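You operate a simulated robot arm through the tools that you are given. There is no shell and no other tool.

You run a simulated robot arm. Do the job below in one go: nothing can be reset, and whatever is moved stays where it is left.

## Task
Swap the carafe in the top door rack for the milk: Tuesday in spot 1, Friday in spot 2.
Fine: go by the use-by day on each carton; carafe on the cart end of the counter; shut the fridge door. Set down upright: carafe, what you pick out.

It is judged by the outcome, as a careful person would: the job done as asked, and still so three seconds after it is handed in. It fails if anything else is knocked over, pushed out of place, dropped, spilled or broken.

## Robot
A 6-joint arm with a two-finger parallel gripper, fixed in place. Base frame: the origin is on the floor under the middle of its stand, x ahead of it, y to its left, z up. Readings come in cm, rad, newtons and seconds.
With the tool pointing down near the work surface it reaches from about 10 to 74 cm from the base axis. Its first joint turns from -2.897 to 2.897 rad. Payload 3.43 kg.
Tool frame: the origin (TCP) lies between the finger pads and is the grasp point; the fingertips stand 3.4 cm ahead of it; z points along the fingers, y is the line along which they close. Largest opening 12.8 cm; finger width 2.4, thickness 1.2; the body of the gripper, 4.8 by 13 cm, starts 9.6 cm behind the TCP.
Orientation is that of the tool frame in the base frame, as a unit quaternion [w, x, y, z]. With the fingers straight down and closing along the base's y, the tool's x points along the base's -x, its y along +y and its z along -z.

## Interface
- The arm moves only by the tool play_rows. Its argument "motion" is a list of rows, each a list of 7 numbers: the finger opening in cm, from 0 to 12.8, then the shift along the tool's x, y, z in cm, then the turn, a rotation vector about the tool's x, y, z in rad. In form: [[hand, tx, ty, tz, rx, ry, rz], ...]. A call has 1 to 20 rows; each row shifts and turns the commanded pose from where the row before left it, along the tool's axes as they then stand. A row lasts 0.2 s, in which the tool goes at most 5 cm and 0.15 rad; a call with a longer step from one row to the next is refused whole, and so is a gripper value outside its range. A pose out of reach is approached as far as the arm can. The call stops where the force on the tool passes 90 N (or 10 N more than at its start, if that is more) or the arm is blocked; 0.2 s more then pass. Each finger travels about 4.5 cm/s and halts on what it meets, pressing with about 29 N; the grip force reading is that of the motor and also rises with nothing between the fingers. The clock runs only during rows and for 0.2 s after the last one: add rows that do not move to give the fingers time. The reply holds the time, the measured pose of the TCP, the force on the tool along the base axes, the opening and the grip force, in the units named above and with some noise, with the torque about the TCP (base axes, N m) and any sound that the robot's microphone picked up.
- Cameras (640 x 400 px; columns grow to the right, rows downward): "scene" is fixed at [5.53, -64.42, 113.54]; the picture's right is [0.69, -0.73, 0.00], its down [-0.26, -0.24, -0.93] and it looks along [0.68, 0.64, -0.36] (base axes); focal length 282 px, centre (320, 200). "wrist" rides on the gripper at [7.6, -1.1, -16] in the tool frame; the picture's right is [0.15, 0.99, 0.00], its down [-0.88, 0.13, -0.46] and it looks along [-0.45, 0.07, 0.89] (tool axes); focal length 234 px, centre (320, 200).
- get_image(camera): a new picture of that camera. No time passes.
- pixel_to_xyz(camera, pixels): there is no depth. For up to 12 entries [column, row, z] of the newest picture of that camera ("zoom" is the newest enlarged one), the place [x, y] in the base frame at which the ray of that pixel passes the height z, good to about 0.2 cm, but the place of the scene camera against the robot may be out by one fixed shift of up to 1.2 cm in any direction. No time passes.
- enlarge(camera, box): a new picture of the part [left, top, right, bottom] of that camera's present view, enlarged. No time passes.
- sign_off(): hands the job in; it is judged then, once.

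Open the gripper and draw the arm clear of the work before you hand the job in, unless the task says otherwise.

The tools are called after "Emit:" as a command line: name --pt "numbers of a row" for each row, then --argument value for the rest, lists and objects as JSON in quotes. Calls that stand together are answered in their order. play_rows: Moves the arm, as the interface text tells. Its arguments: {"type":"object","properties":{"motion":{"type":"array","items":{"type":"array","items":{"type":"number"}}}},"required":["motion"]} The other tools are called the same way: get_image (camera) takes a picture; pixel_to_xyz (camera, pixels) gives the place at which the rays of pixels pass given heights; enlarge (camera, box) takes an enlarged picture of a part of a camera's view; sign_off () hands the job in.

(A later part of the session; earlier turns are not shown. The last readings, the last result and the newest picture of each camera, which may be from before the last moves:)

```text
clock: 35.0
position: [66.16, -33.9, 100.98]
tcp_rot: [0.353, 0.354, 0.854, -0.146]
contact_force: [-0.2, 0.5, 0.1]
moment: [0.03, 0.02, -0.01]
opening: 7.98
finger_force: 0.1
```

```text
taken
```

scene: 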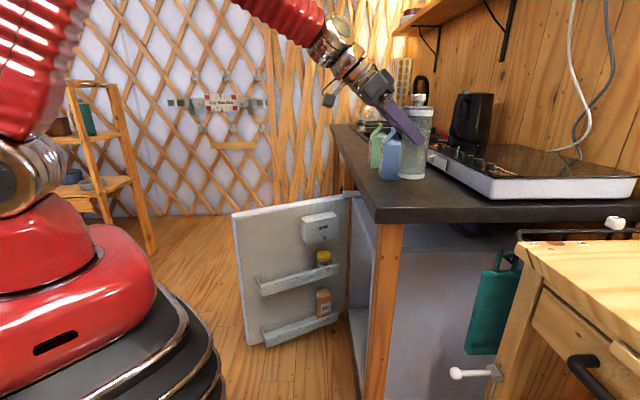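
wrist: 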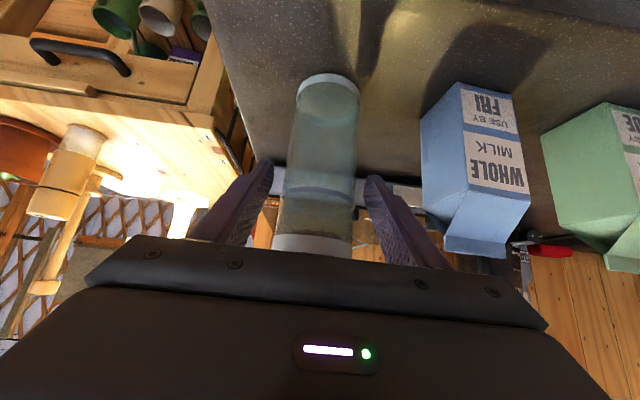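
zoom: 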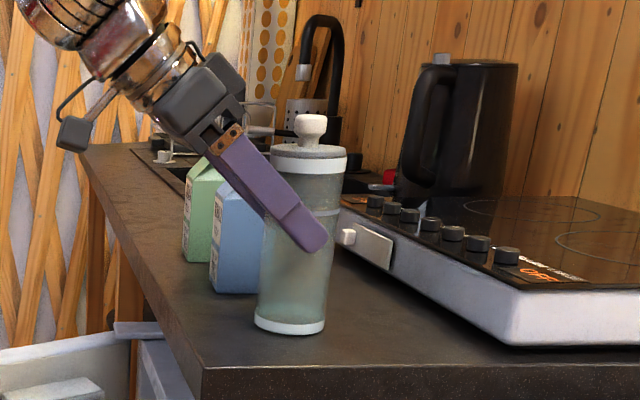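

The carafe stands unmoved. I retreat back-and-up along the tool axis, then shift along the counter to look at the green (TUE) carton.

Emit:
play_rows --pt "8 0 0 -1 0 0 0" --pt "8 0 0 -2 0 0 0" --pt "8 0 0 -3 0 0 0" --pt "8 0 0 -4 0 0 0" --pt "8 0 0 -4 0 0 0" --pt "8 0 2 0 0 0 0" --pt "8 0 4 0 0 0 0" --pt "9 0 4.2 0 0 0 0" --pt "9 0 4.2 0 0 0 0" --pt "9 0 4.2 0 0 0 0" --pt "9 0 4.2 0 0 0 0" --pt "9 0 3 0 0 0 0" --pt "9 0 1.7 0 0 0 0"

Emit:
get_image --camera "wrist"

Emit:
get_image --camera "scene"

Emit:
enlarge --camera "wrist" --box '[200, 60, 440, 240]'

```text
clock: 37.8
position: [78.69, -7.68, 110.92]
tcp_rot: [0.354, 0.354, 0.853, -0.146]
contact_force: [0.0, -0.4, -0.4]
moment: [-0.02, -0.02, -0.03]
opening: 9.02
finger_force: 0.0
```

```text
taken
```

wrist: 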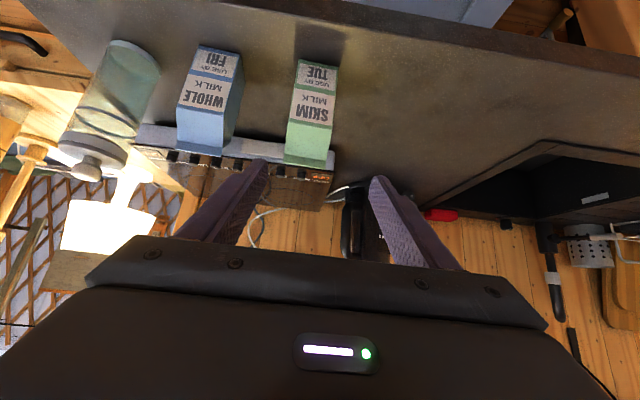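

```text
taken
```

scene: 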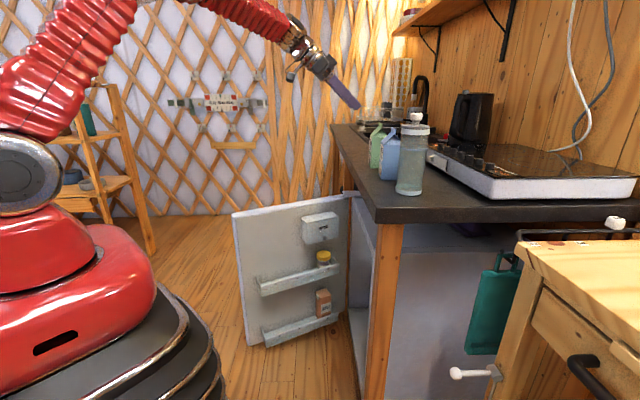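

```text
2.22 times, centred on (320, 150) of wrist
```

zoom: 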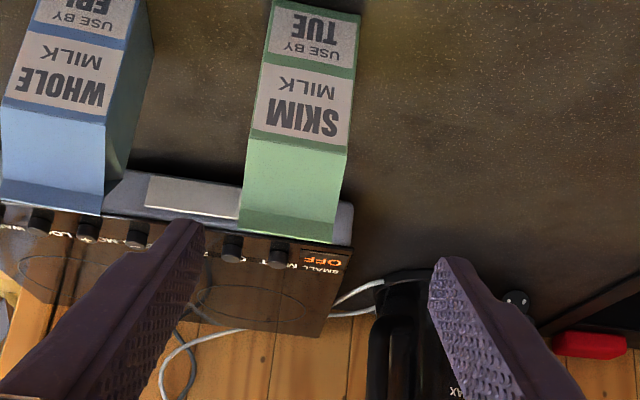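

Both cartons are in view: green (TUE) bottom near (318,62) and blue (FRI) bottom near (220,52). I enlarge to mark the corners precisely.

Emit:
enlarge --camera "wrist" --box '[160, 30, 360, 180]'

```text
2.67 times, centred on (260, 105) of wrist
```

zoom: 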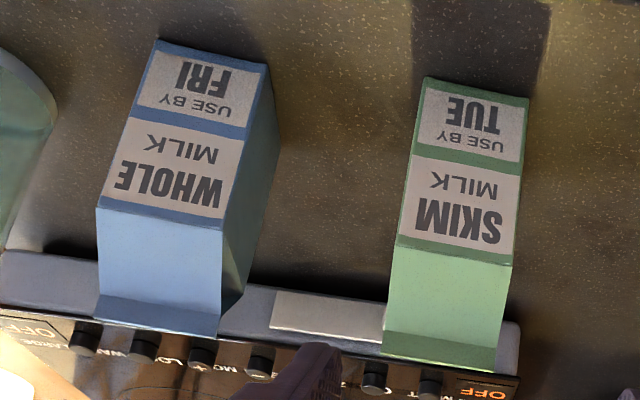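

Emit:
pixel_to_xyz --camera "zoom" --pixels '[[156, 39, 89.7], [268, 65, 89.7], [279, 130, 89.7], [424, 77, 89.7], [529, 99, 89.7], [396, 245, 100], [512, 267, 100], [99, 207, 100], [223, 229, 100], [382, 352, 103.7], [497, 373, 103.7]]'

```text
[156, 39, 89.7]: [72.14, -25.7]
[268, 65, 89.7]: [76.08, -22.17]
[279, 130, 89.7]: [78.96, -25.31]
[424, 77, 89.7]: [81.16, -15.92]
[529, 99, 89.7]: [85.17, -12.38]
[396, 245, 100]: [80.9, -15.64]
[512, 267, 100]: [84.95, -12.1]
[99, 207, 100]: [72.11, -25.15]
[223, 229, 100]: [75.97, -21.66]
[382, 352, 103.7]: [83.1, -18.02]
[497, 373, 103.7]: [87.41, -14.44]
```

Green carton's front face runs at 41.3° with centre about (84.8,-16.0). I rotate yaw to -48.7°, align, and move to pre-grasp 6 cm short, then check.

Emit:
play_rows --pt "9 0 0 0 0.0457 0 0.0457" --pt "9 1.4 -0.3 1.4 0 0 0" --pt "9 1.4 -0.3 1.4 0 0 0" --pt "9 1.38 -0.29 1.12 0 0 0" --pt "9 0 0 2 0 0 0" --pt "9 0 0 2 0 0 0" --pt "9 0 0 2 0 0 0" --pt "9 0 0 0 0 0 0"

Emit:
get_image --camera "wrist"

Emit:
enlarge --camera "scene" --box '[310, 60, 470, 200]'

```text
clock: 39.6
position: [80.98, -11.26, 101.06]
tcp_rot: [0.35, 0.381, 0.841, -0.158]
contact_force: [-1.0, 0.1, -0.1]
moment: [-0.02, 0.0, 0.0]
opening: 9.0
finger_force: 0.0
```

```text
taken
```

wrist: 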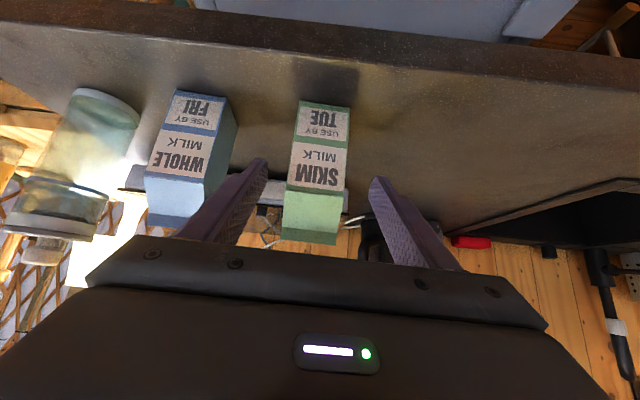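

```text
2.86 times, centred on (390, 130) of scene
```

zoom: 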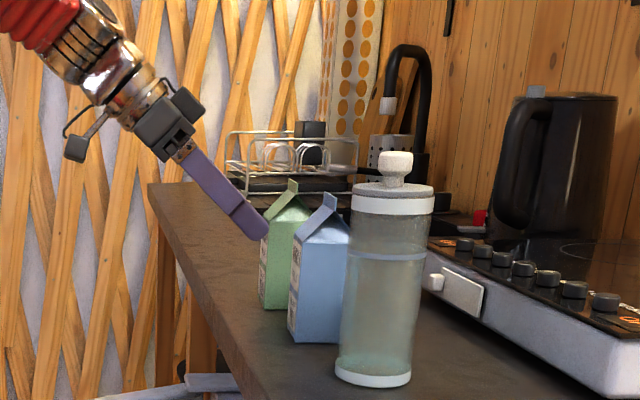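

The green carton is centred between the fingertips (265 and 375). I advance the last 6 cm and close.

Emit:
play_rows --pt "9 0 0 1.5 0 0 0" --pt "9 0 0 1.5 0 0 0" --pt "9 0 0 1.5 0 0 0" --pt "9 0 0 1.5 0 0 0" --pt "9 0 0 0 0 0 0" --pt "8 0 0 0 0 0 0" --pt "7 0 0 0 0 0 0" --pt "6 0 0 0 0 0 0" --pt "5 0 0 0 0 0 0" --pt "4 0 0 0 0 0 0" --pt "3 0 0 0 0 0 0" --pt "3 0 0 0 0 0 0"

Emit:
get_image --camera "wrist"

Emit:
enlarge --camera "scene" --box '[310, 60, 470, 200]'

```text
clock: 42.2
position: [83.67, -14.42, 96.7]
tcp_rot: [0.349, 0.381, 0.842, -0.157]
contact_force: [-0.9, -0.3, 0.0]
moment: [0.02, -0.05, 0.01]
opening: 5.56
finger_force: 28.7
```

```text
taken
```

wrist: 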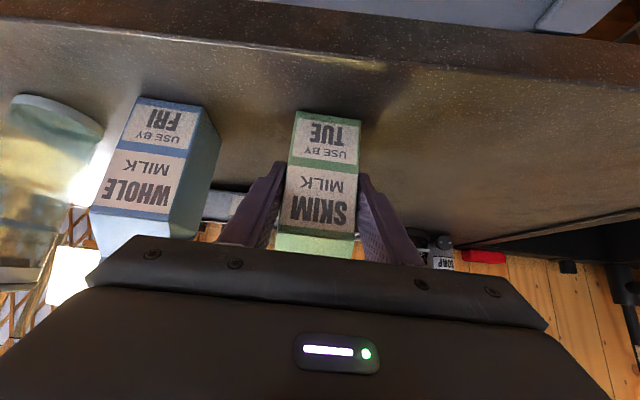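

```text
2.86 times, centred on (390, 130) of scene
```

zoom: 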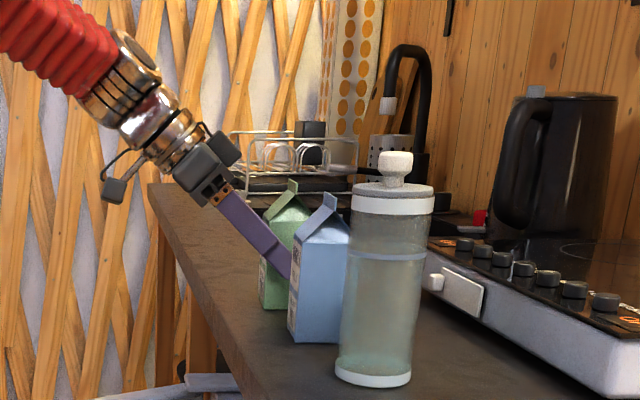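

Gripped at 5.56 cm. I lift gently 8 cm and check for slip.

Emit:
play_rows --pt "3 -0.35 0 -0.35 0 0 0" --pt "3 -0.7 0 -0.7 0 0 0" --pt "3 -1.06 0 -1.06 0 0 0" --pt "3 -1.06 0 -1.06 0 0 0" --pt "3 -1.06 0 -1.06 0 0 0" --pt "3 -0.85 0 -0.85 0 0 0" --pt "3 -0.57 0 -0.57 0 0 0"

Emit:
get_image --camera "wrist"

Emit:
enlarge --camera "scene" --box '[310, 60, 470, 200]'

```text
clock: 43.8
position: [83.53, -14.52, 104.81]
tcp_rot: [0.349, 0.381, 0.842, -0.157]
contact_force: [-0.6, 0.5, -3.7]
moment: [0.04, 0.08, 0.02]
opening: 5.58
finger_force: 29.0
```

```text
taken
```

wrist: 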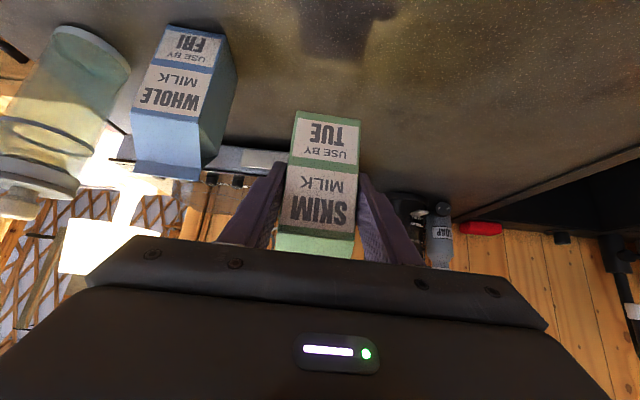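

```text
2.86 times, centred on (390, 130) of scene
```

zoom: 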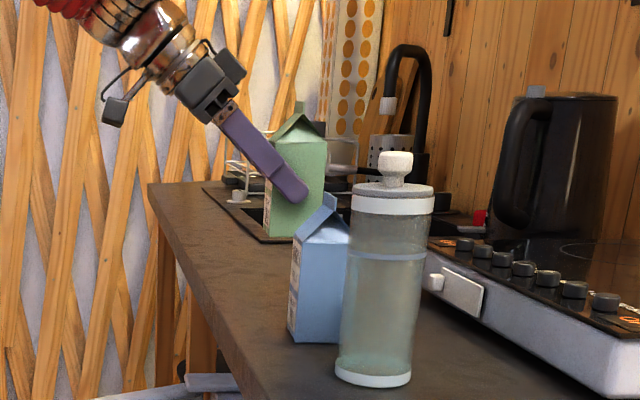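

Green carton lifted without slipping. I carry it back from the counter to about (56,0), in front of the door.

Emit:
play_rows --pt "3 0.4 -0.22 -0.4 0 0 0" --pt "3 0.8 -0.43 -0.8 0 0 0" --pt "3 1.2 -0.65 -1.2 0 0 0" --pt "3 1.4 -0.76 -1.4 0 0 0" --pt "3 1.4 -0.76 -1.4 0 0 0" --pt "3 1.4 -0.76 -1.4 0 0 0" --pt "3 1.4 -0.76 -1.4 0 0 0" --pt "3 1.4 -0.76 -1.4 0 0 0" --pt "3 1.4 -0.76 -1.4 0 0 0" --pt "3 1.4 -0.76 -1.4 0 0 0" --pt "3 1.4 -0.76 -1.4 0 0 0" --pt "3 1.4 -0.76 -1.4 0 0 0" --pt "3 1.4 -0.76 -1.4 0 0 0" --pt "3 1.4 -0.76 -1.4 0 0 0" --pt "3 1.2 -0.65 -1.2 0 0 0" --pt "3 0.8 -0.43 -0.8 0 0 0" --pt "3 0.4 -0.22 -0.4 0 0 0"

Emit:
get_image --camera "wrist"

```text
clock: 47.4
position: [56.27, -0.26, 104.48]
tcp_rot: [0.349, 0.381, 0.842, -0.157]
contact_force: [0.1, 0.9, -3.4]
moment: [0.05, 0.05, 0.03]
opening: 5.57
finger_force: 29.6
```

```text
taken
```

wrist: 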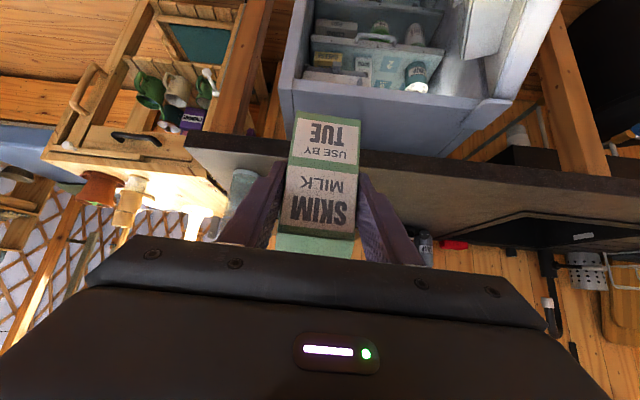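

The carton is steady at (56.3,-0.3,104.5). I yaw it about the vertical to face the door.

Emit:
play_rows --pt "3 0 0 0 -0.03 0 -0.03" --pt "3 0 0 0 -0.05 0 -0.05" --pt "3 0 0 0 -0.07 0 -0.07" --pt "3 0 0 0 -0.08 0 -0.08" --pt "3 0 0 0 -0.08 0 -0.08" --pt "3 0 0 0 -0.08 0 -0.08" --pt "3 0 0 0 -0.08 0 -0.08" --pt "3 0 0 0 -0.08 0 -0.08" --pt "3 0 0 0 -0.08 0 -0.08" --pt "3 0 0 0 -0.08 0 -0.08" --pt "3 0 0 0 -0.08 0 -0.08" --pt "3 0 0 0 -0.08 0 -0.08" --pt "3 0 0 0 -0.08 0 -0.08" --pt "3 0 0 0 -0.08 0 -0.08" --pt "3 0 0 0 -0.08 0 -0.08" --pt "3 0 0 0 -0.08 0 -0.08" --pt "3 0 0 0 -0.08 0 -0.08" --pt "3 0 0 0 -0.08 0 -0.08" --pt "3 0 0 0 -0.06 0 -0.06" --pt "3 0 0 0 -0.0438 0 -0.0438"

Emit:
get_image --camera "wrist"

```text
clock: 51.6
position: [56.44, -0.29, 104.6]
tcp_rot: [0.315, -0.524, 0.762, 0.216]
contact_force: [-0.2, 0.0, -4.3]
moment: [-0.07, 0.0, -0.02]
opening: 5.58
finger_force: 29.1
```

```text
taken
```

wrist: 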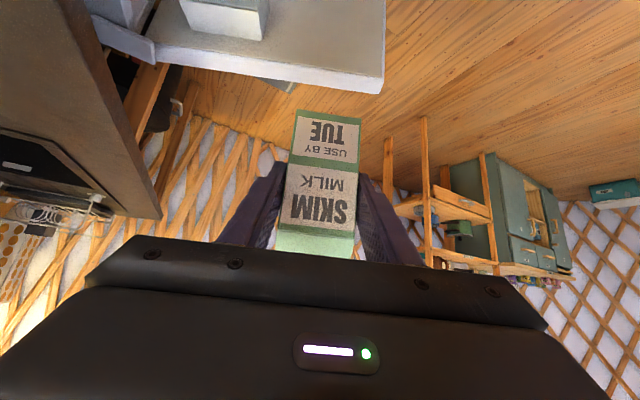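

Aligned facing the door with no slip. I descend about 53 cm smoothly, staying 10 cm out from the rack.

Emit:
play_rows --pt "3 0.7 0 0.7 0 0 0" --pt "3 1.4 0 1.4 0 0 0" --pt "3 2.12 0 2.12 0 0 0" --pt "3 2.12 0 2.12 0 0 0" --pt "3 2.12 0 2.12 0 0 0" --pt "3 2.12 0 2.12 0 0 0" --pt "3 2.12 0 2.12 0 0 0" --pt "3 2.12 0 2.12 0 0 0" --pt "3 2.12 0 2.12 0 0 0" --pt "3 2.12 0 2.12 0 0 0" --pt "3 2.12 0 2.12 0 0 0" --pt "3 2.12 0 2.12 0 0 0" --pt "3 2.12 0 2.12 0 0 0" --pt "3 2.12 0 2.12 0 0 0" --pt "3 2.12 0 2.12 0 0 0" --pt "3 2.12 0 2.12 0 0 0" --pt "3 2.12 0 2.12 0 0 0" --pt "3 1.77 0 1.77 0 0 0" --pt "3 1.27 0 1.27 0 0 0" --pt "3 0.6 0 0.6 0 0 0"

Emit:
get_image --camera "wrist"

Emit:
enlarge --camera "scene" --box '[220, 190, 360, 350]'

```text
clock: 55.8
position: [56.48, -0.49, 51.79]
tcp_rot: [0.315, -0.523, 0.761, 0.217]
contact_force: [-0.2, 0.4, -3.9]
moment: [-0.11, 0.04, -0.02]
opening: 5.56
finger_force: 28.8
```

```text
taken
```

wrist: 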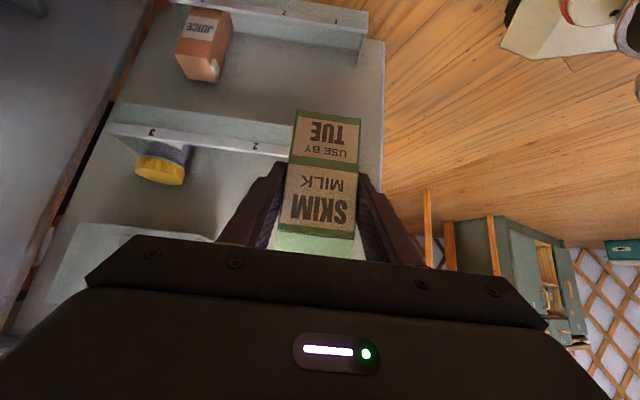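

```text
2.50 times, centred on (290, 270) of scene
```

zoom: 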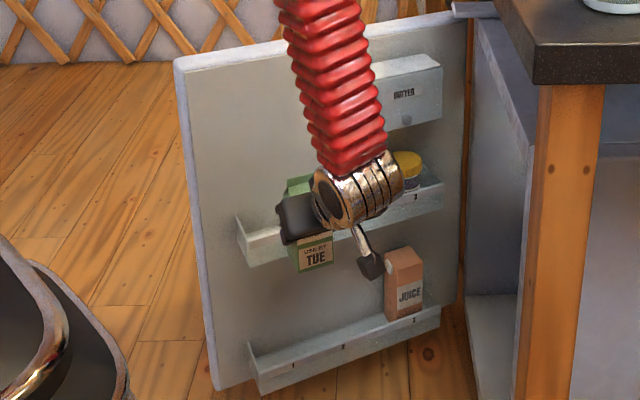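

Carton is 10 cm out and above the lip. I first verify the rack labels' positions to confirm the door hasn't moved.

Emit:
pixel_to_xyz --camera "wrist" --pixels '[[255, 146, 40], [152, 131, 40], [383, 100, 40], [335, 112, 44.8], [290, 110, 44.8], [360, 118, 44.8]]'

Emit:
enlarge --camera "wrist" --box '[100, 80, 400, 260]'

```text
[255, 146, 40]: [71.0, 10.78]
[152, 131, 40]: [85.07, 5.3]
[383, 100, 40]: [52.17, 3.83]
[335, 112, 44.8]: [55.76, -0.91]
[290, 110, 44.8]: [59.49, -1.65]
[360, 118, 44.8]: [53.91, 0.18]
```

```text
2.13 times, centred on (250, 170) of wrist
```

zoom: 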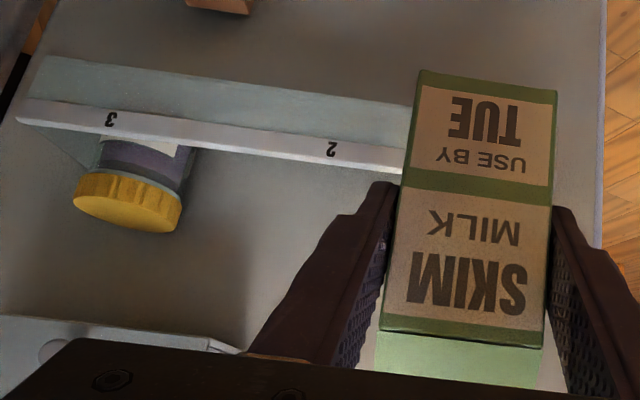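

The door is where it was. I move the carton in over the rack at spot 1, still above the lip, then check its position against the lip.

Emit:
play_rows --pt "3 -0.4 0.1 0.4 0 0 0" --pt "3 -0.9 0.1 0.9 0 0 0" --pt "3 -1.4 0.1 1.4 0 0 0" --pt "3 -1.5 0.1 1.5 0 0 0" --pt "3 -1.5 0.1 1.5 0 0 0" --pt "3 -1.5 0.1 1.5 0 0 0" --pt "3 -1.5 0.1 1.5 0 0 0" --pt "3 -1.3 0 1.3 0 0 0" --pt "3 -0.9 0 0.9 0 0 0" --pt "3 -0.5 0 0.5 0 0 0" --pt "3 0 0 0 0 0 0"

Emit:
get_image --camera "wrist"

Emit:
enlarge --camera "wrist" --box '[200, 0, 440, 200]'

Emit:
enlarge --camera "scene" --box '[220, 190, 360, 350]'

```text
clock: 58.2
position: [61.47, 14.95, 51.43]
tcp_rot: [0.315, -0.523, 0.761, 0.217]
contact_force: [-0.5, 0.2, -4.1]
moment: [-0.01, 0.02, -0.02]
opening: 5.59
finger_force: 29.2
```

```text
taken
```

wrist: 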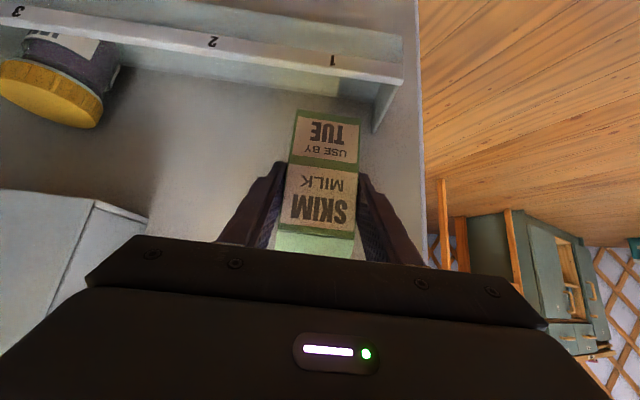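

```text
2.00 times, centred on (320, 100) of wrist
```

zoom: 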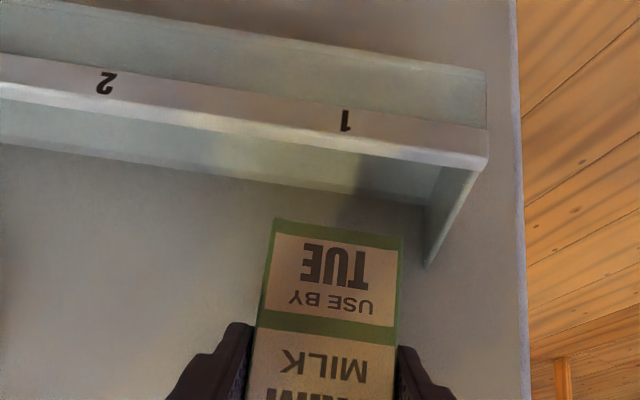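

```text
2.50 times, centred on (290, 270) of scene
```

zoom: 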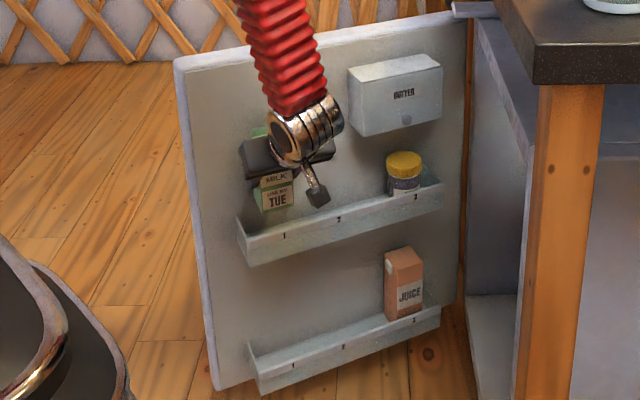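

From this view the carton's front face is at n≈-35.35, the lip's top edge at n≈-34.4 and the door face at n≈-41.5, so it is centred over the rack's interior; floor about z=36.5–37. I nudge 0.3 cm along the rack and lower 6 cm.

Emit:
play_rows --pt "3 0.35 -0.15 0.35 0 0 0" --pt "3 0.7 -0.15 0.7 0 0 0" --pt "3 0.7 0 0.7 0 0 0" --pt "3 0.7 0 0.7 0 0 0" --pt "3 0.7 0 0.7 0 0 0" --pt "3 0.7 0 0.7 0 0 0" --pt "3 0.4 0 0.4 0 0 0" --pt "3 0 0 0 0 0 0"

Emit:
get_image --camera "wrist"

Emit:
enlarge --camera "wrist" --box '[200, 60, 440, 260]'

Emit:
enlarge --camera "scene" --box '[220, 190, 360, 350]'

```text
clock: 60.0
position: [61.94, 14.82, 45.54]
tcp_rot: [0.314, -0.524, 0.762, 0.217]
contact_force: [0.5, -1.5, -4.8]
moment: [-0.02, 0.01, -0.01]
opening: 5.57
finger_force: 29.0
```

```text
taken
```

wrist: 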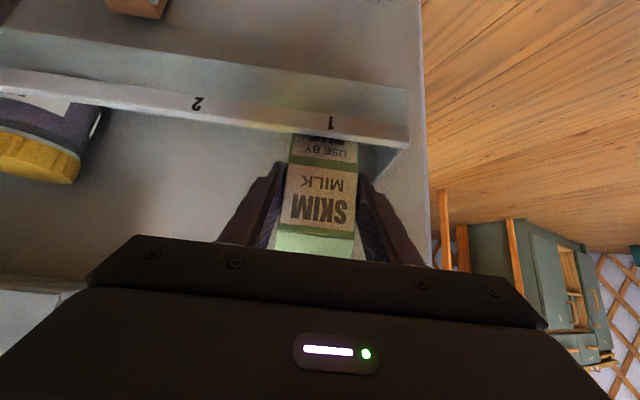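

```text
2.00 times, centred on (320, 160) of wrist
```

zoom: 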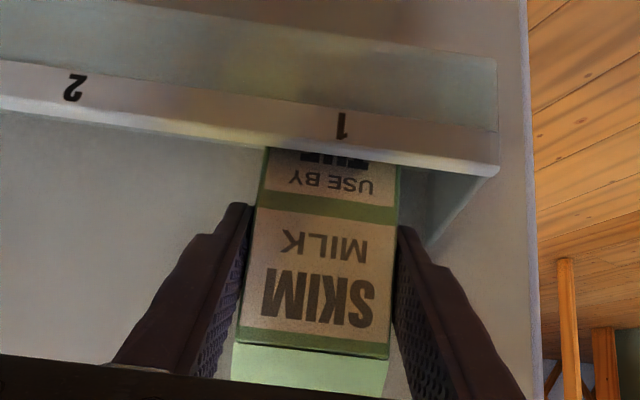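

```text
2.50 times, centred on (290, 270) of scene
```

zoom: 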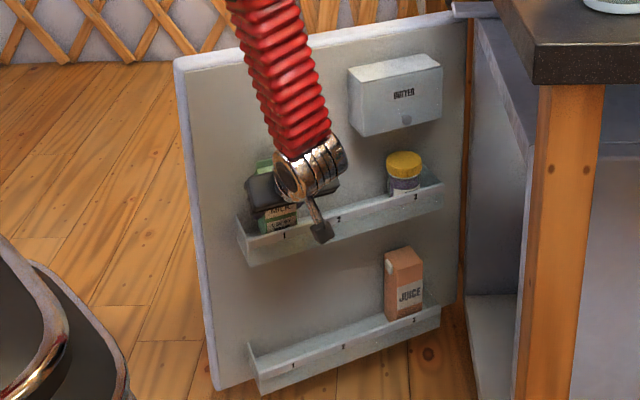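

The carton is behind the lip with its bottom about 2 cm above the rack floor. I continue lowering in small steps watching the force.

Emit:
play_rows --pt "3 0.28 0 0.28 0 0 0" --pt "3 0.28 0 0.28 0 0 0" --pt "3 0.21 0 0.21 0 0 0" --pt "3 0 0 0 0 0 0"

```text
clock: 61.0
position: [61.84, 14.82, 44.36]
tcp_rot: [0.315, -0.524, 0.761, 0.217]
contact_force: [-0.5, 0.4, -4.3]
moment: [-0.09, 0.0, 0.03]
opening: 5.61
finger_force: 28.7
```

Still no contact (force -4.3 N). I keep lowering in smaller steps.

Emit:
play_rows --pt "3 0.14 0 0.14 0 0 0" --pt "3 0.14 0 0.14 0 0 0" --pt "3 0.14 0 0.14 0 0 0" --pt "3 0 0 0 0 0 0"

```text
clock: 62.0
position: [61.79, 15.01, 43.94]
tcp_rot: [0.315, -0.523, 0.761, 0.217]
contact_force: [-0.6, -0.5, -3.9]
moment: [-0.08, 0.04, 0.0]
opening: 5.56
finger_force: 29.1
```

Still -3.9 N; I keep going down 0.4 cm.

Emit:
play_rows --pt "3 0.14 0 0.14 0 0 0" --pt "3 0.14 0 0.14 0 0 0" --pt "3 0 0 0 0 0 0"

```text
clock: 62.8
position: [61.87, 14.99, 43.54]
tcp_rot: [0.316, -0.523, 0.761, 0.217]
contact_force: [-7.7, 3.2, 24.8]
moment: [0.6, 0.86, 0.23]
opening: 5.62
finger_force: 28.8
```

Contact with the rack floor at TCP z≈43.6 (24.8 N). I raise a hair to unload, then release.

Emit:
play_rows --pt "3 -0.1 0 -0.1 0 0 0" --pt "3 0 0 0 0 0 0"

Emit:
enlarge --camera "wrist" --box '[200, 60, 440, 260]'

```text
clock: 63.4
position: [61.82, 14.85, 43.59]
tcp_rot: [0.315, -0.523, 0.762, 0.215]
contact_force: [0.8, 2.3, 5.3]
moment: [0.41, -0.3, 0.05]
opening: 5.61
finger_force: 29.1
```

```text
2.00 times, centred on (320, 160) of wrist
```

zoom: 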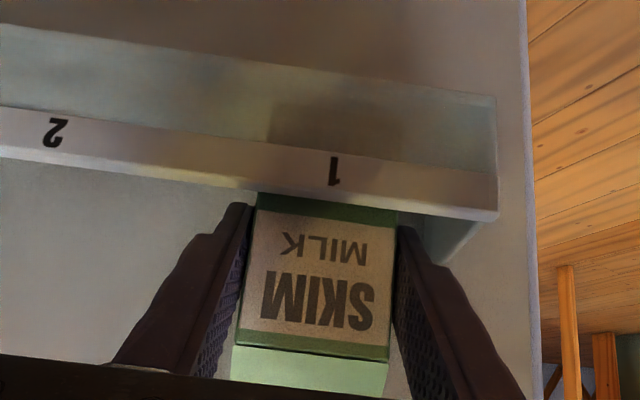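

Lightly seated (5 N) and centred under label 1. I open the fingers gradually to 7 cm.

Emit:
play_rows --pt "5.4 0 0 0 0 0 0" --pt "5.7 0 0 0 0 0 0" --pt "6.0 0 0 0 0 0 0" --pt "6.5 0 0 0 0 0 0" --pt "7 0 0 0 0 0 0" --pt "7 0 0 0 0 0 0"

Emit:
enlarge --camera "wrist" --box '[200, 60, 440, 260]'

Emit:
enlarge --camera "scene" --box '[220, 190, 360, 350]'

```text
clock: 64.8
position: [61.84, 14.96, 43.7]
tcp_rot: [0.315, -0.523, 0.761, 0.217]
contact_force: [-0.2, 0.1, 0.8]
moment: [-0.02, -0.01, -0.02]
opening: 7.0
finger_force: 0.1
```

```text
2.00 times, centred on (320, 160) of wrist
```

zoom: 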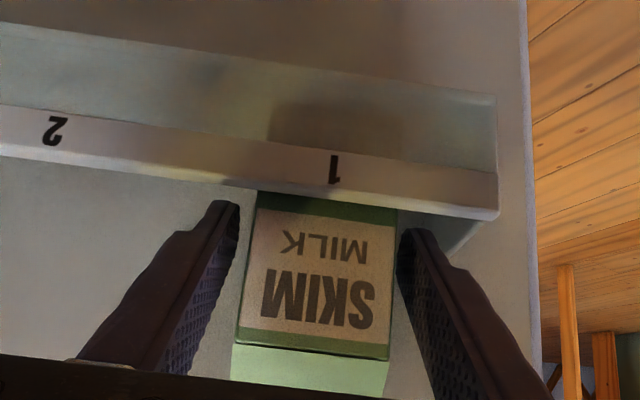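

```text
2.50 times, centred on (290, 270) of scene
```

zoom: 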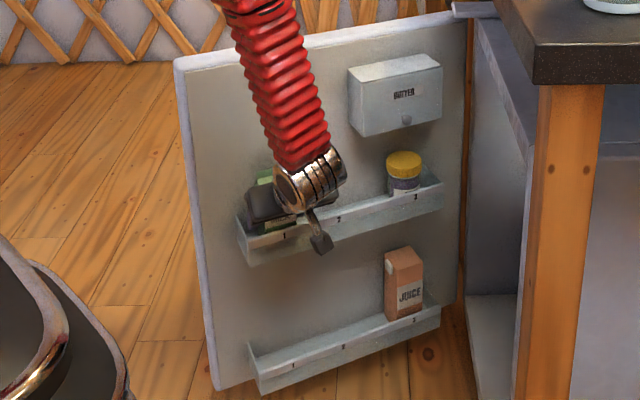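

Released cleanly. I retreat along the tool axis and check the carton.

Emit:
play_rows --pt "7 0 0 -0.8 0 0 0" --pt "7 0 0 -1.5 0 0 0" --pt "7 0 0 -2.5 0 0 0" --pt "7 0 0 -3.5 0 0 0" --pt "8 0 0 -4 0 0 0" --pt "9 0 0 -4 0 0 0"

Emit:
get_image --camera "wrist"

Emit:
enlarge --camera "scene" --box '[220, 190, 360, 350]'

```text
clock: 66.2
position: [57.58, 4.3, 55.02]
tcp_rot: [0.315, -0.523, 0.762, 0.216]
contact_force: [-0.2, 0.8, -0.5]
moment: [-0.01, -0.01, 0.0]
opening: 9.0
finger_force: 0.1
```

```text
taken
```

wrist: 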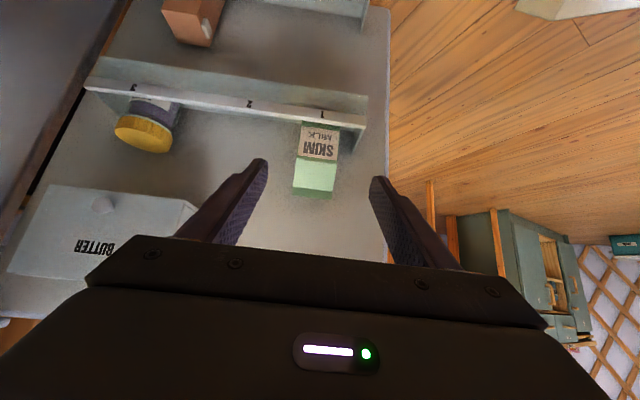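

```text
2.50 times, centred on (290, 270) of scene
```

zoom: 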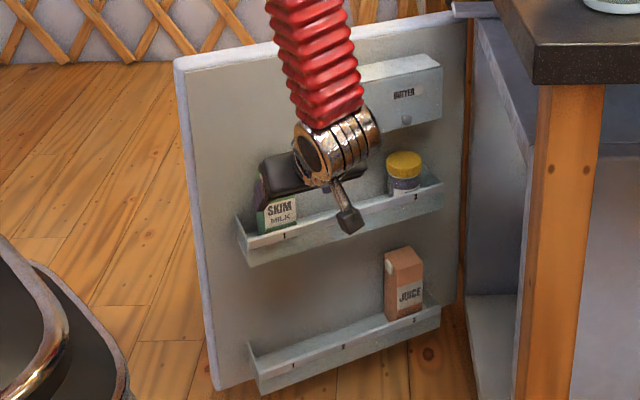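

Green carton sits in spot 1. I enlarge this view to check the clearance at spot 2 relative to the butter box and jar.

Emit:
enlarge --camera "wrist" --box '[0, 40, 400, 290]'

```text
1.60 times, centred on (200, 165) of wrist
```

zoom: 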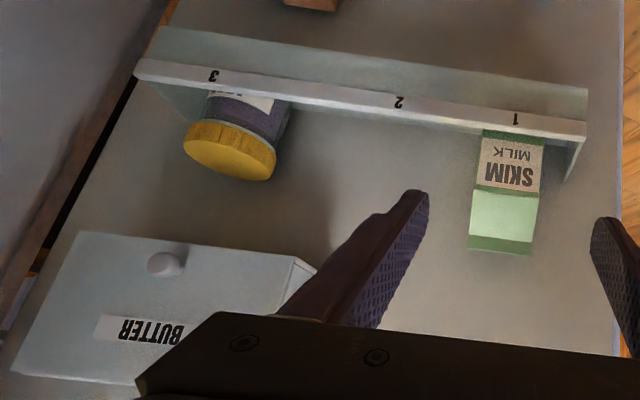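

Spot 2 has room: the butter box starts about e=66.4 with its bottom at z≈54.4, so I'll enter lower next time. Now I back off from the door and rise to fetch the blue (FRI) carton.

Emit:
play_rows --pt "9 1.77 0 -1.77 0 0 0" --pt "9 1.77 0 -1.77 0 0 0" --pt "9 -1.5 0 -1.5 0 0 0" --pt "9 -2.83 0 -2.83 0 0 0" --pt "9 -2.83 0 -2.83 0 0 0" --pt "9 -2.83 0 -2.83 0 0 0" --pt "9 -2.83 0 -2.83 0 0 0" --pt "9 -2.83 0 -2.83 0 0 0" --pt "9 -2.83 0 -2.83 0 0 0" --pt "9 -2.83 0 -2.83 0 0 0" --pt "9 -2.83 0 -2.83 0 0 0" --pt "9 -2.83 0 -2.83 0 0 0" --pt "9 -2.83 0 -2.83 0 0 0" --pt "9 -2.83 0 -2.83 0 0 0" --pt "9 -2.83 0 -2.83 0 0 0" --pt "9 -2.83 0 -2.83 0 0 0" --pt "9 -1.5 0 -1.5 0 0 0"

Emit:
play_rows --pt "9 0 0 0 0.09635 0 0.09635" --pt "9 0 0 0 0.09635 0 0.09635" --pt "9 0 0 0 0.09635 0 0.09635" --pt "9 0 0 0 0.09635 0 0.09635" --pt "9 0 0 0 0.09635 0 0.09635" --pt "9 0 0 0 0.09635 0 0.09635" --pt "9 0 0 0 0.09635 0 0.09635" --pt "9 0 0 0 0.09635 0 0.09635" --pt "9 0 0 0 0.09635 0 0.09635" --pt "9 0 0 0 0.09635 0 0.09635" --pt "9 0 0 0 0.09635 0 0.09635" --pt "9 0 0 0 0.09635 0 0.09635" --pt "9 0 0 0 0.09635 0 0.09635" --pt "9 0 0 0 0.09635 0 0.09635" --pt "9 0 0 0 0.09635 0 0.09635"

Emit:
get_image --camera "wrist"

Emit:
get_image --camera "scene"

```text
clock: 69.8
position: [55.62, -0.48, 111.3]
tcp_rot: [0.315, -0.523, 0.761, 0.217]
contact_force: [-1.3, 0.3, -1.4]
moment: [0.01, -0.02, 0.01]
opening: 8.99
finger_force: 0.0
```

```text
clock: 73.0
position: [55.79, -0.48, 111.36]
tcp_rot: [0.35, 0.377, 0.843, -0.156]
contact_force: [0.5, -0.5, -0.4]
moment: [0.0, -0.04, 0.03]
opening: 9.0
finger_force: 0.1
```

```text
taken
```

wrist: 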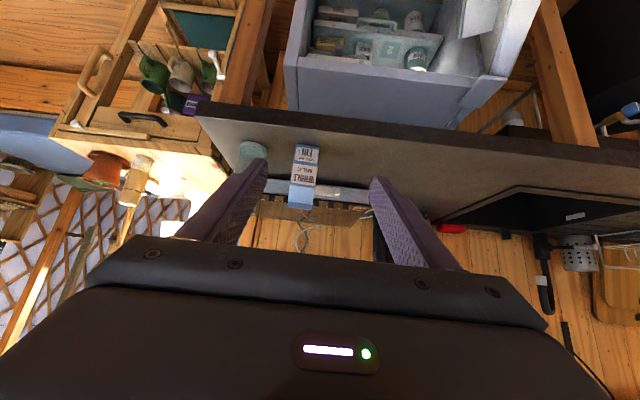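

```text
taken
```

scene: 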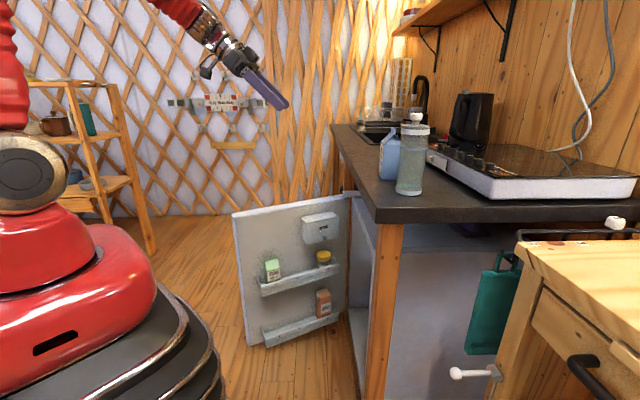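

Green stands in the rack, blue and carafe on the counter. I move to the pre-grasp for the blue carton with the fingers at 8 cm.

Emit:
play_rows --pt "9 -2.18 -0.38 3.54 0 0 0" --pt "8 -2.18 -0.38 3.54 0 0 0" --pt "8 -2.18 -0.38 3.54 0 0 0" --pt "8 -2.18 -0.38 3.54 0 0 0" --pt "8 -2.18 -0.38 3.54 0 0 0" --pt "8 0 0 0 0 0 0"

Emit:
get_image --camera "wrist"

Emit:
enlarge --camera "wrist" --box '[200, 50, 440, 230]'

```text
clock: 74.4
position: [67.86, -16.81, 106.67]
tcp_rot: [0.351, 0.376, 0.843, -0.156]
contact_force: [0.2, 0.2, 0.4]
moment: [-0.03, 0.01, 0.01]
opening: 7.99
finger_force: 0.1
```

```text
taken
```

wrist: 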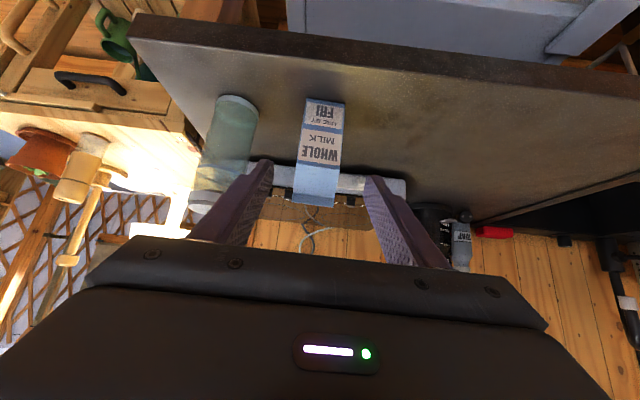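

```text
2.22 times, centred on (320, 140) of wrist
```

zoom: 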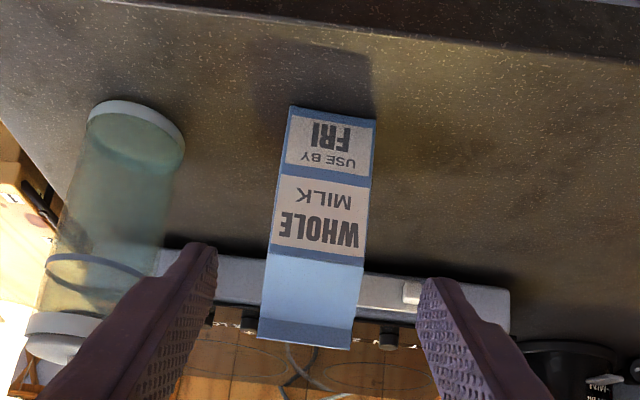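

Emit:
pixel_to_xyz --camera "zoom" --pixels '[[290, 106, 89.9], [377, 120, 89.9], [271, 251, 100.2], [364, 265, 100.2], [88, 125, 89.9], [185, 150, 89.9], [130, 100, 89.9]]'

```text
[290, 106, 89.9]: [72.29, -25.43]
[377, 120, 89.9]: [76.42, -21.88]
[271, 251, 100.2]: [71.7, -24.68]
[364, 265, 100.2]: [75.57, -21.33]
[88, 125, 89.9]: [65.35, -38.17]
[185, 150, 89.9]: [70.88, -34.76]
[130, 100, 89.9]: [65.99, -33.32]
```

Blue carton's front is at about (74.15,-23.55), lateral offset only 0.16 cm. I make a slight yaw correction and advance 14 cm along the tool axis in two stages.

Emit:
play_rows --pt "8 0 0.16 0 0.011 0 0.011" --pt "8 0 0 2 0 0 0" --pt "8 0 0 2 0 0 0" --pt "8 0 0 2 0 0 0" --pt "8 0 0 2 0 0 0" --pt "8 0 0 0 0 0 0"

Emit:
get_image --camera "wrist"

Emit:
enlarge --camera "scene" --box '[330, 60, 490, 210]'

```text
clock: 75.8
position: [71.74, -20.67, 101.06]
tcp_rot: [0.348, 0.384, 0.84, -0.159]
contact_force: [-0.7, 0.6, -0.2]
moment: [-0.03, 0.03, -0.02]
opening: 7.99
finger_force: 0.0
```

```text
taken
```

wrist: 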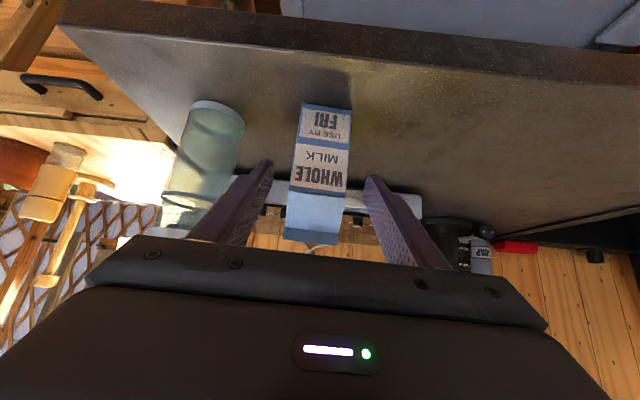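

```text
2.67 times, centred on (410, 135) of scene
```

zoom: 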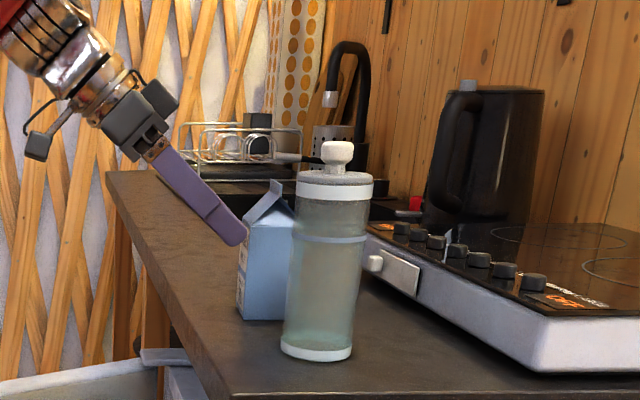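

Centred (fingertips at 268 and 368, carton between). I advance the last 6 cm and close on the blue carton.

Emit:
play_rows --pt "8 0 0 1.5 0 0 0" --pt "8 0 0 1.5 0 0 0" --pt "8 0 0 1.5 0 0 0" --pt "8 0 0 1.5 0 0 0" --pt "8 0 0 0 0 0 0" --pt "7 0 0 0 0 0 0" --pt "6 0 0 0 0 0 0" --pt "5 0 0 0 0 0 0" --pt "4 0 0 0 0 0 0" --pt "3 0 0 0 0 0 0" --pt "3 0 0 0 0 0 0"

Emit:
get_image --camera "wrist"

Emit:
enlarge --camera "scene" --box '[330, 60, 490, 210]'

```text
clock: 78.2
position: [74.39, -24.13, 96.97]
tcp_rot: [0.349, 0.383, 0.841, -0.158]
contact_force: [0.6, 1.0, 0.4]
moment: [0.14, -0.25, 0.01]
opening: 5.56
finger_force: 29.4
```

```text
taken
```

wrist: 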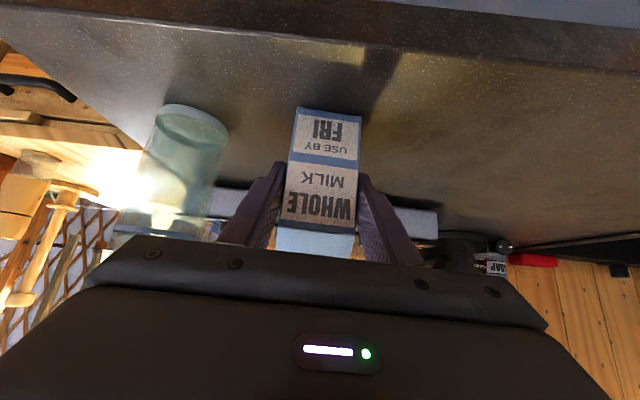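

```text
2.67 times, centred on (410, 135) of scene
```

zoom: 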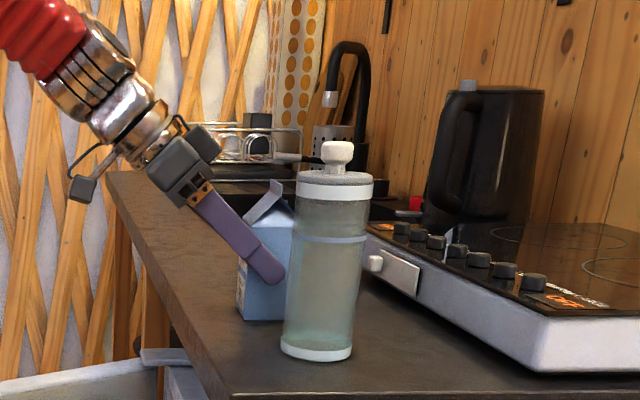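

Gripped at 5.56 cm. I lift gently 8 cm and check.

Emit:
play_rows --pt "3 -0.35 0 -0.35 0 0 0" --pt "3 -0.7 0 -0.7 0 0 0" --pt "3 -1.06 0 -1.06 0 0 0" --pt "3 -1.06 0 -1.06 0 0 0" --pt "3 -1.06 0 -1.06 0 0 0" --pt "3 -0.85 0 -0.85 0 0 0" --pt "3 -0.57 0 -0.57 0 0 0"

Emit:
get_image --camera "wrist"

Emit:
enlarge --camera "scene" --box '[330, 60, 490, 210]'

```text
clock: 79.8
position: [74.76, -24.04, 104.72]
tcp_rot: [0.349, 0.383, 0.841, -0.158]
contact_force: [-0.5, -0.2, -4.1]
moment: [0.08, 0.01, -0.02]
opening: 5.58
finger_force: 29.3
```

```text
taken
```

wrist: 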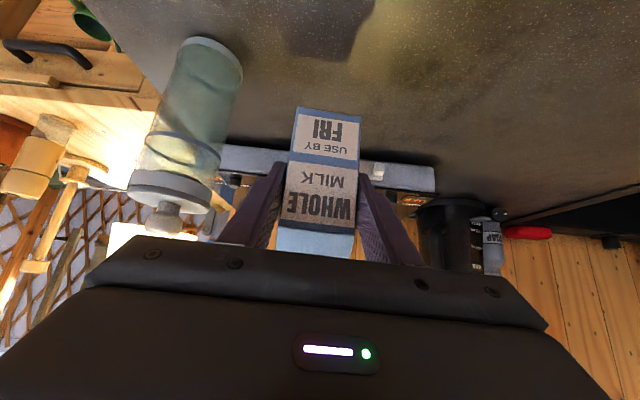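

```text
2.67 times, centred on (410, 135) of scene
```

zoom: 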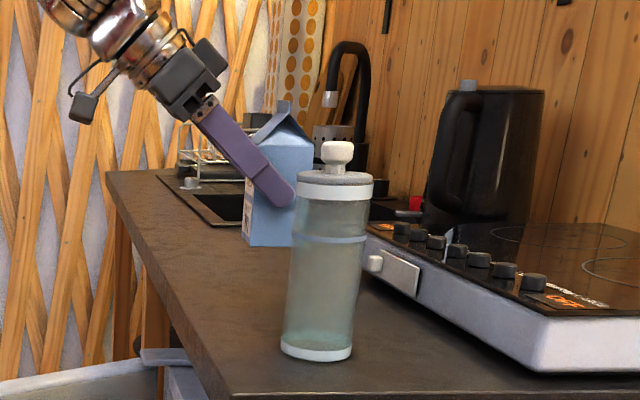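

Blue carton lifted without slip. I carry it straight back from the counter to about (56,0).

Emit:
play_rows --pt "3 0.42 0.03 -0.42 0 0 0" --pt "3 0.84 0.06 -0.84 0 0 0" --pt "3 1.26 0.1 -1.26 0 0 0" --pt "3 1.47 0.11 -1.47 0 0 0" --pt "3 1.47 0.11 -1.47 0 0 0" --pt "3 1.47 0.11 -1.47 0 0 0" --pt "3 1.47 0.11 -1.47 0 0 0" --pt "3 1.47 0.11 -1.47 0 0 0" --pt "3 1.47 0.11 -1.47 0 0 0" --pt "3 1.47 0.11 -1.47 0 0 0" --pt "3 1.47 0.11 -1.47 0 0 0" --pt "3 1.47 0.11 -1.47 0 0 0" --pt "3 1.47 0.11 -1.47 0 0 0" --pt "3 1.47 0.11 -1.47 0 0 0" --pt "3 1.26 0.1 -1.26 0 0 0" --pt "3 0.84 0.06 -0.84 0 0 0" --pt "3 0.42 0.03 -0.42 0 0 0"

Emit:
play_rows --pt "3 0 0 0 -0.03 0 -0.03" --pt "3 0 0 0 -0.05 0 -0.05" --pt "3 0 0 0 -0.07 0 -0.07" --pt "3 0 0 0 -0.08 0 -0.08" --pt "3 0 0 0 -0.08 0 -0.08" --pt "3 0 0 0 -0.08 0 -0.08" --pt "3 0 0 0 -0.08 0 -0.08" --pt "3 0 0 0 -0.08 0 -0.08" --pt "3 0 0 0 -0.08 0 -0.08" --pt "3 0 0 0 -0.08 0 -0.08" --pt "3 0 0 0 -0.08 0 -0.08" --pt "3 0 0 0 -0.08 0 -0.08" --pt "3 0 0 0 -0.08 0 -0.08" --pt "3 0 0 0 -0.08 0 -0.08" --pt "3 0 0 0 -0.08 0 -0.08" --pt "3 0 0 0 -0.08 0 -0.08" --pt "3 0 0 0 -0.08 0 -0.08" --pt "3 0 0 0 -0.08 0 -0.08" --pt "3 0 0 0 -0.06 0 -0.06" --pt "3 0 0 0 -0.0478 0 -0.0478"

Emit:
get_image --camera "wrist"

Emit:
get_image --camera "scene"

```text
clock: 83.4
position: [56.04, -0.28, 104.67]
tcp_rot: [0.349, 0.383, 0.84, -0.159]
contact_force: [0.6, 0.6, -3.3]
moment: [0.02, 0.05, -0.01]
opening: 5.57
finger_force: 29.0
```

```text
clock: 87.6
position: [56.14, -0.24, 104.59]
tcp_rot: [0.315, -0.524, 0.761, 0.216]
contact_force: [-0.7, -0.5, -4.1]
moment: [-0.05, 0.03, -0.01]
opening: 5.56
finger_force: 29.1
```

```text
taken
```

wrist: 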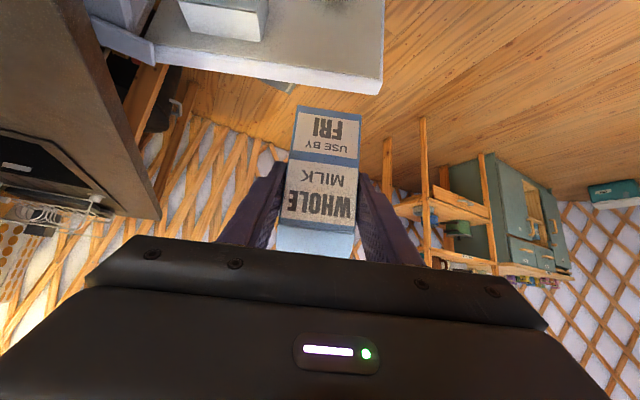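

```text
taken
```

scene: 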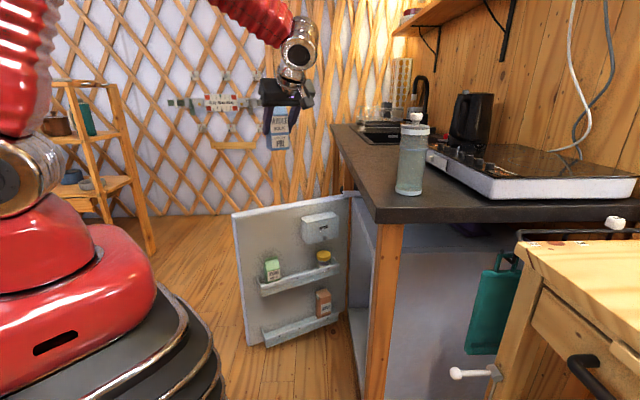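

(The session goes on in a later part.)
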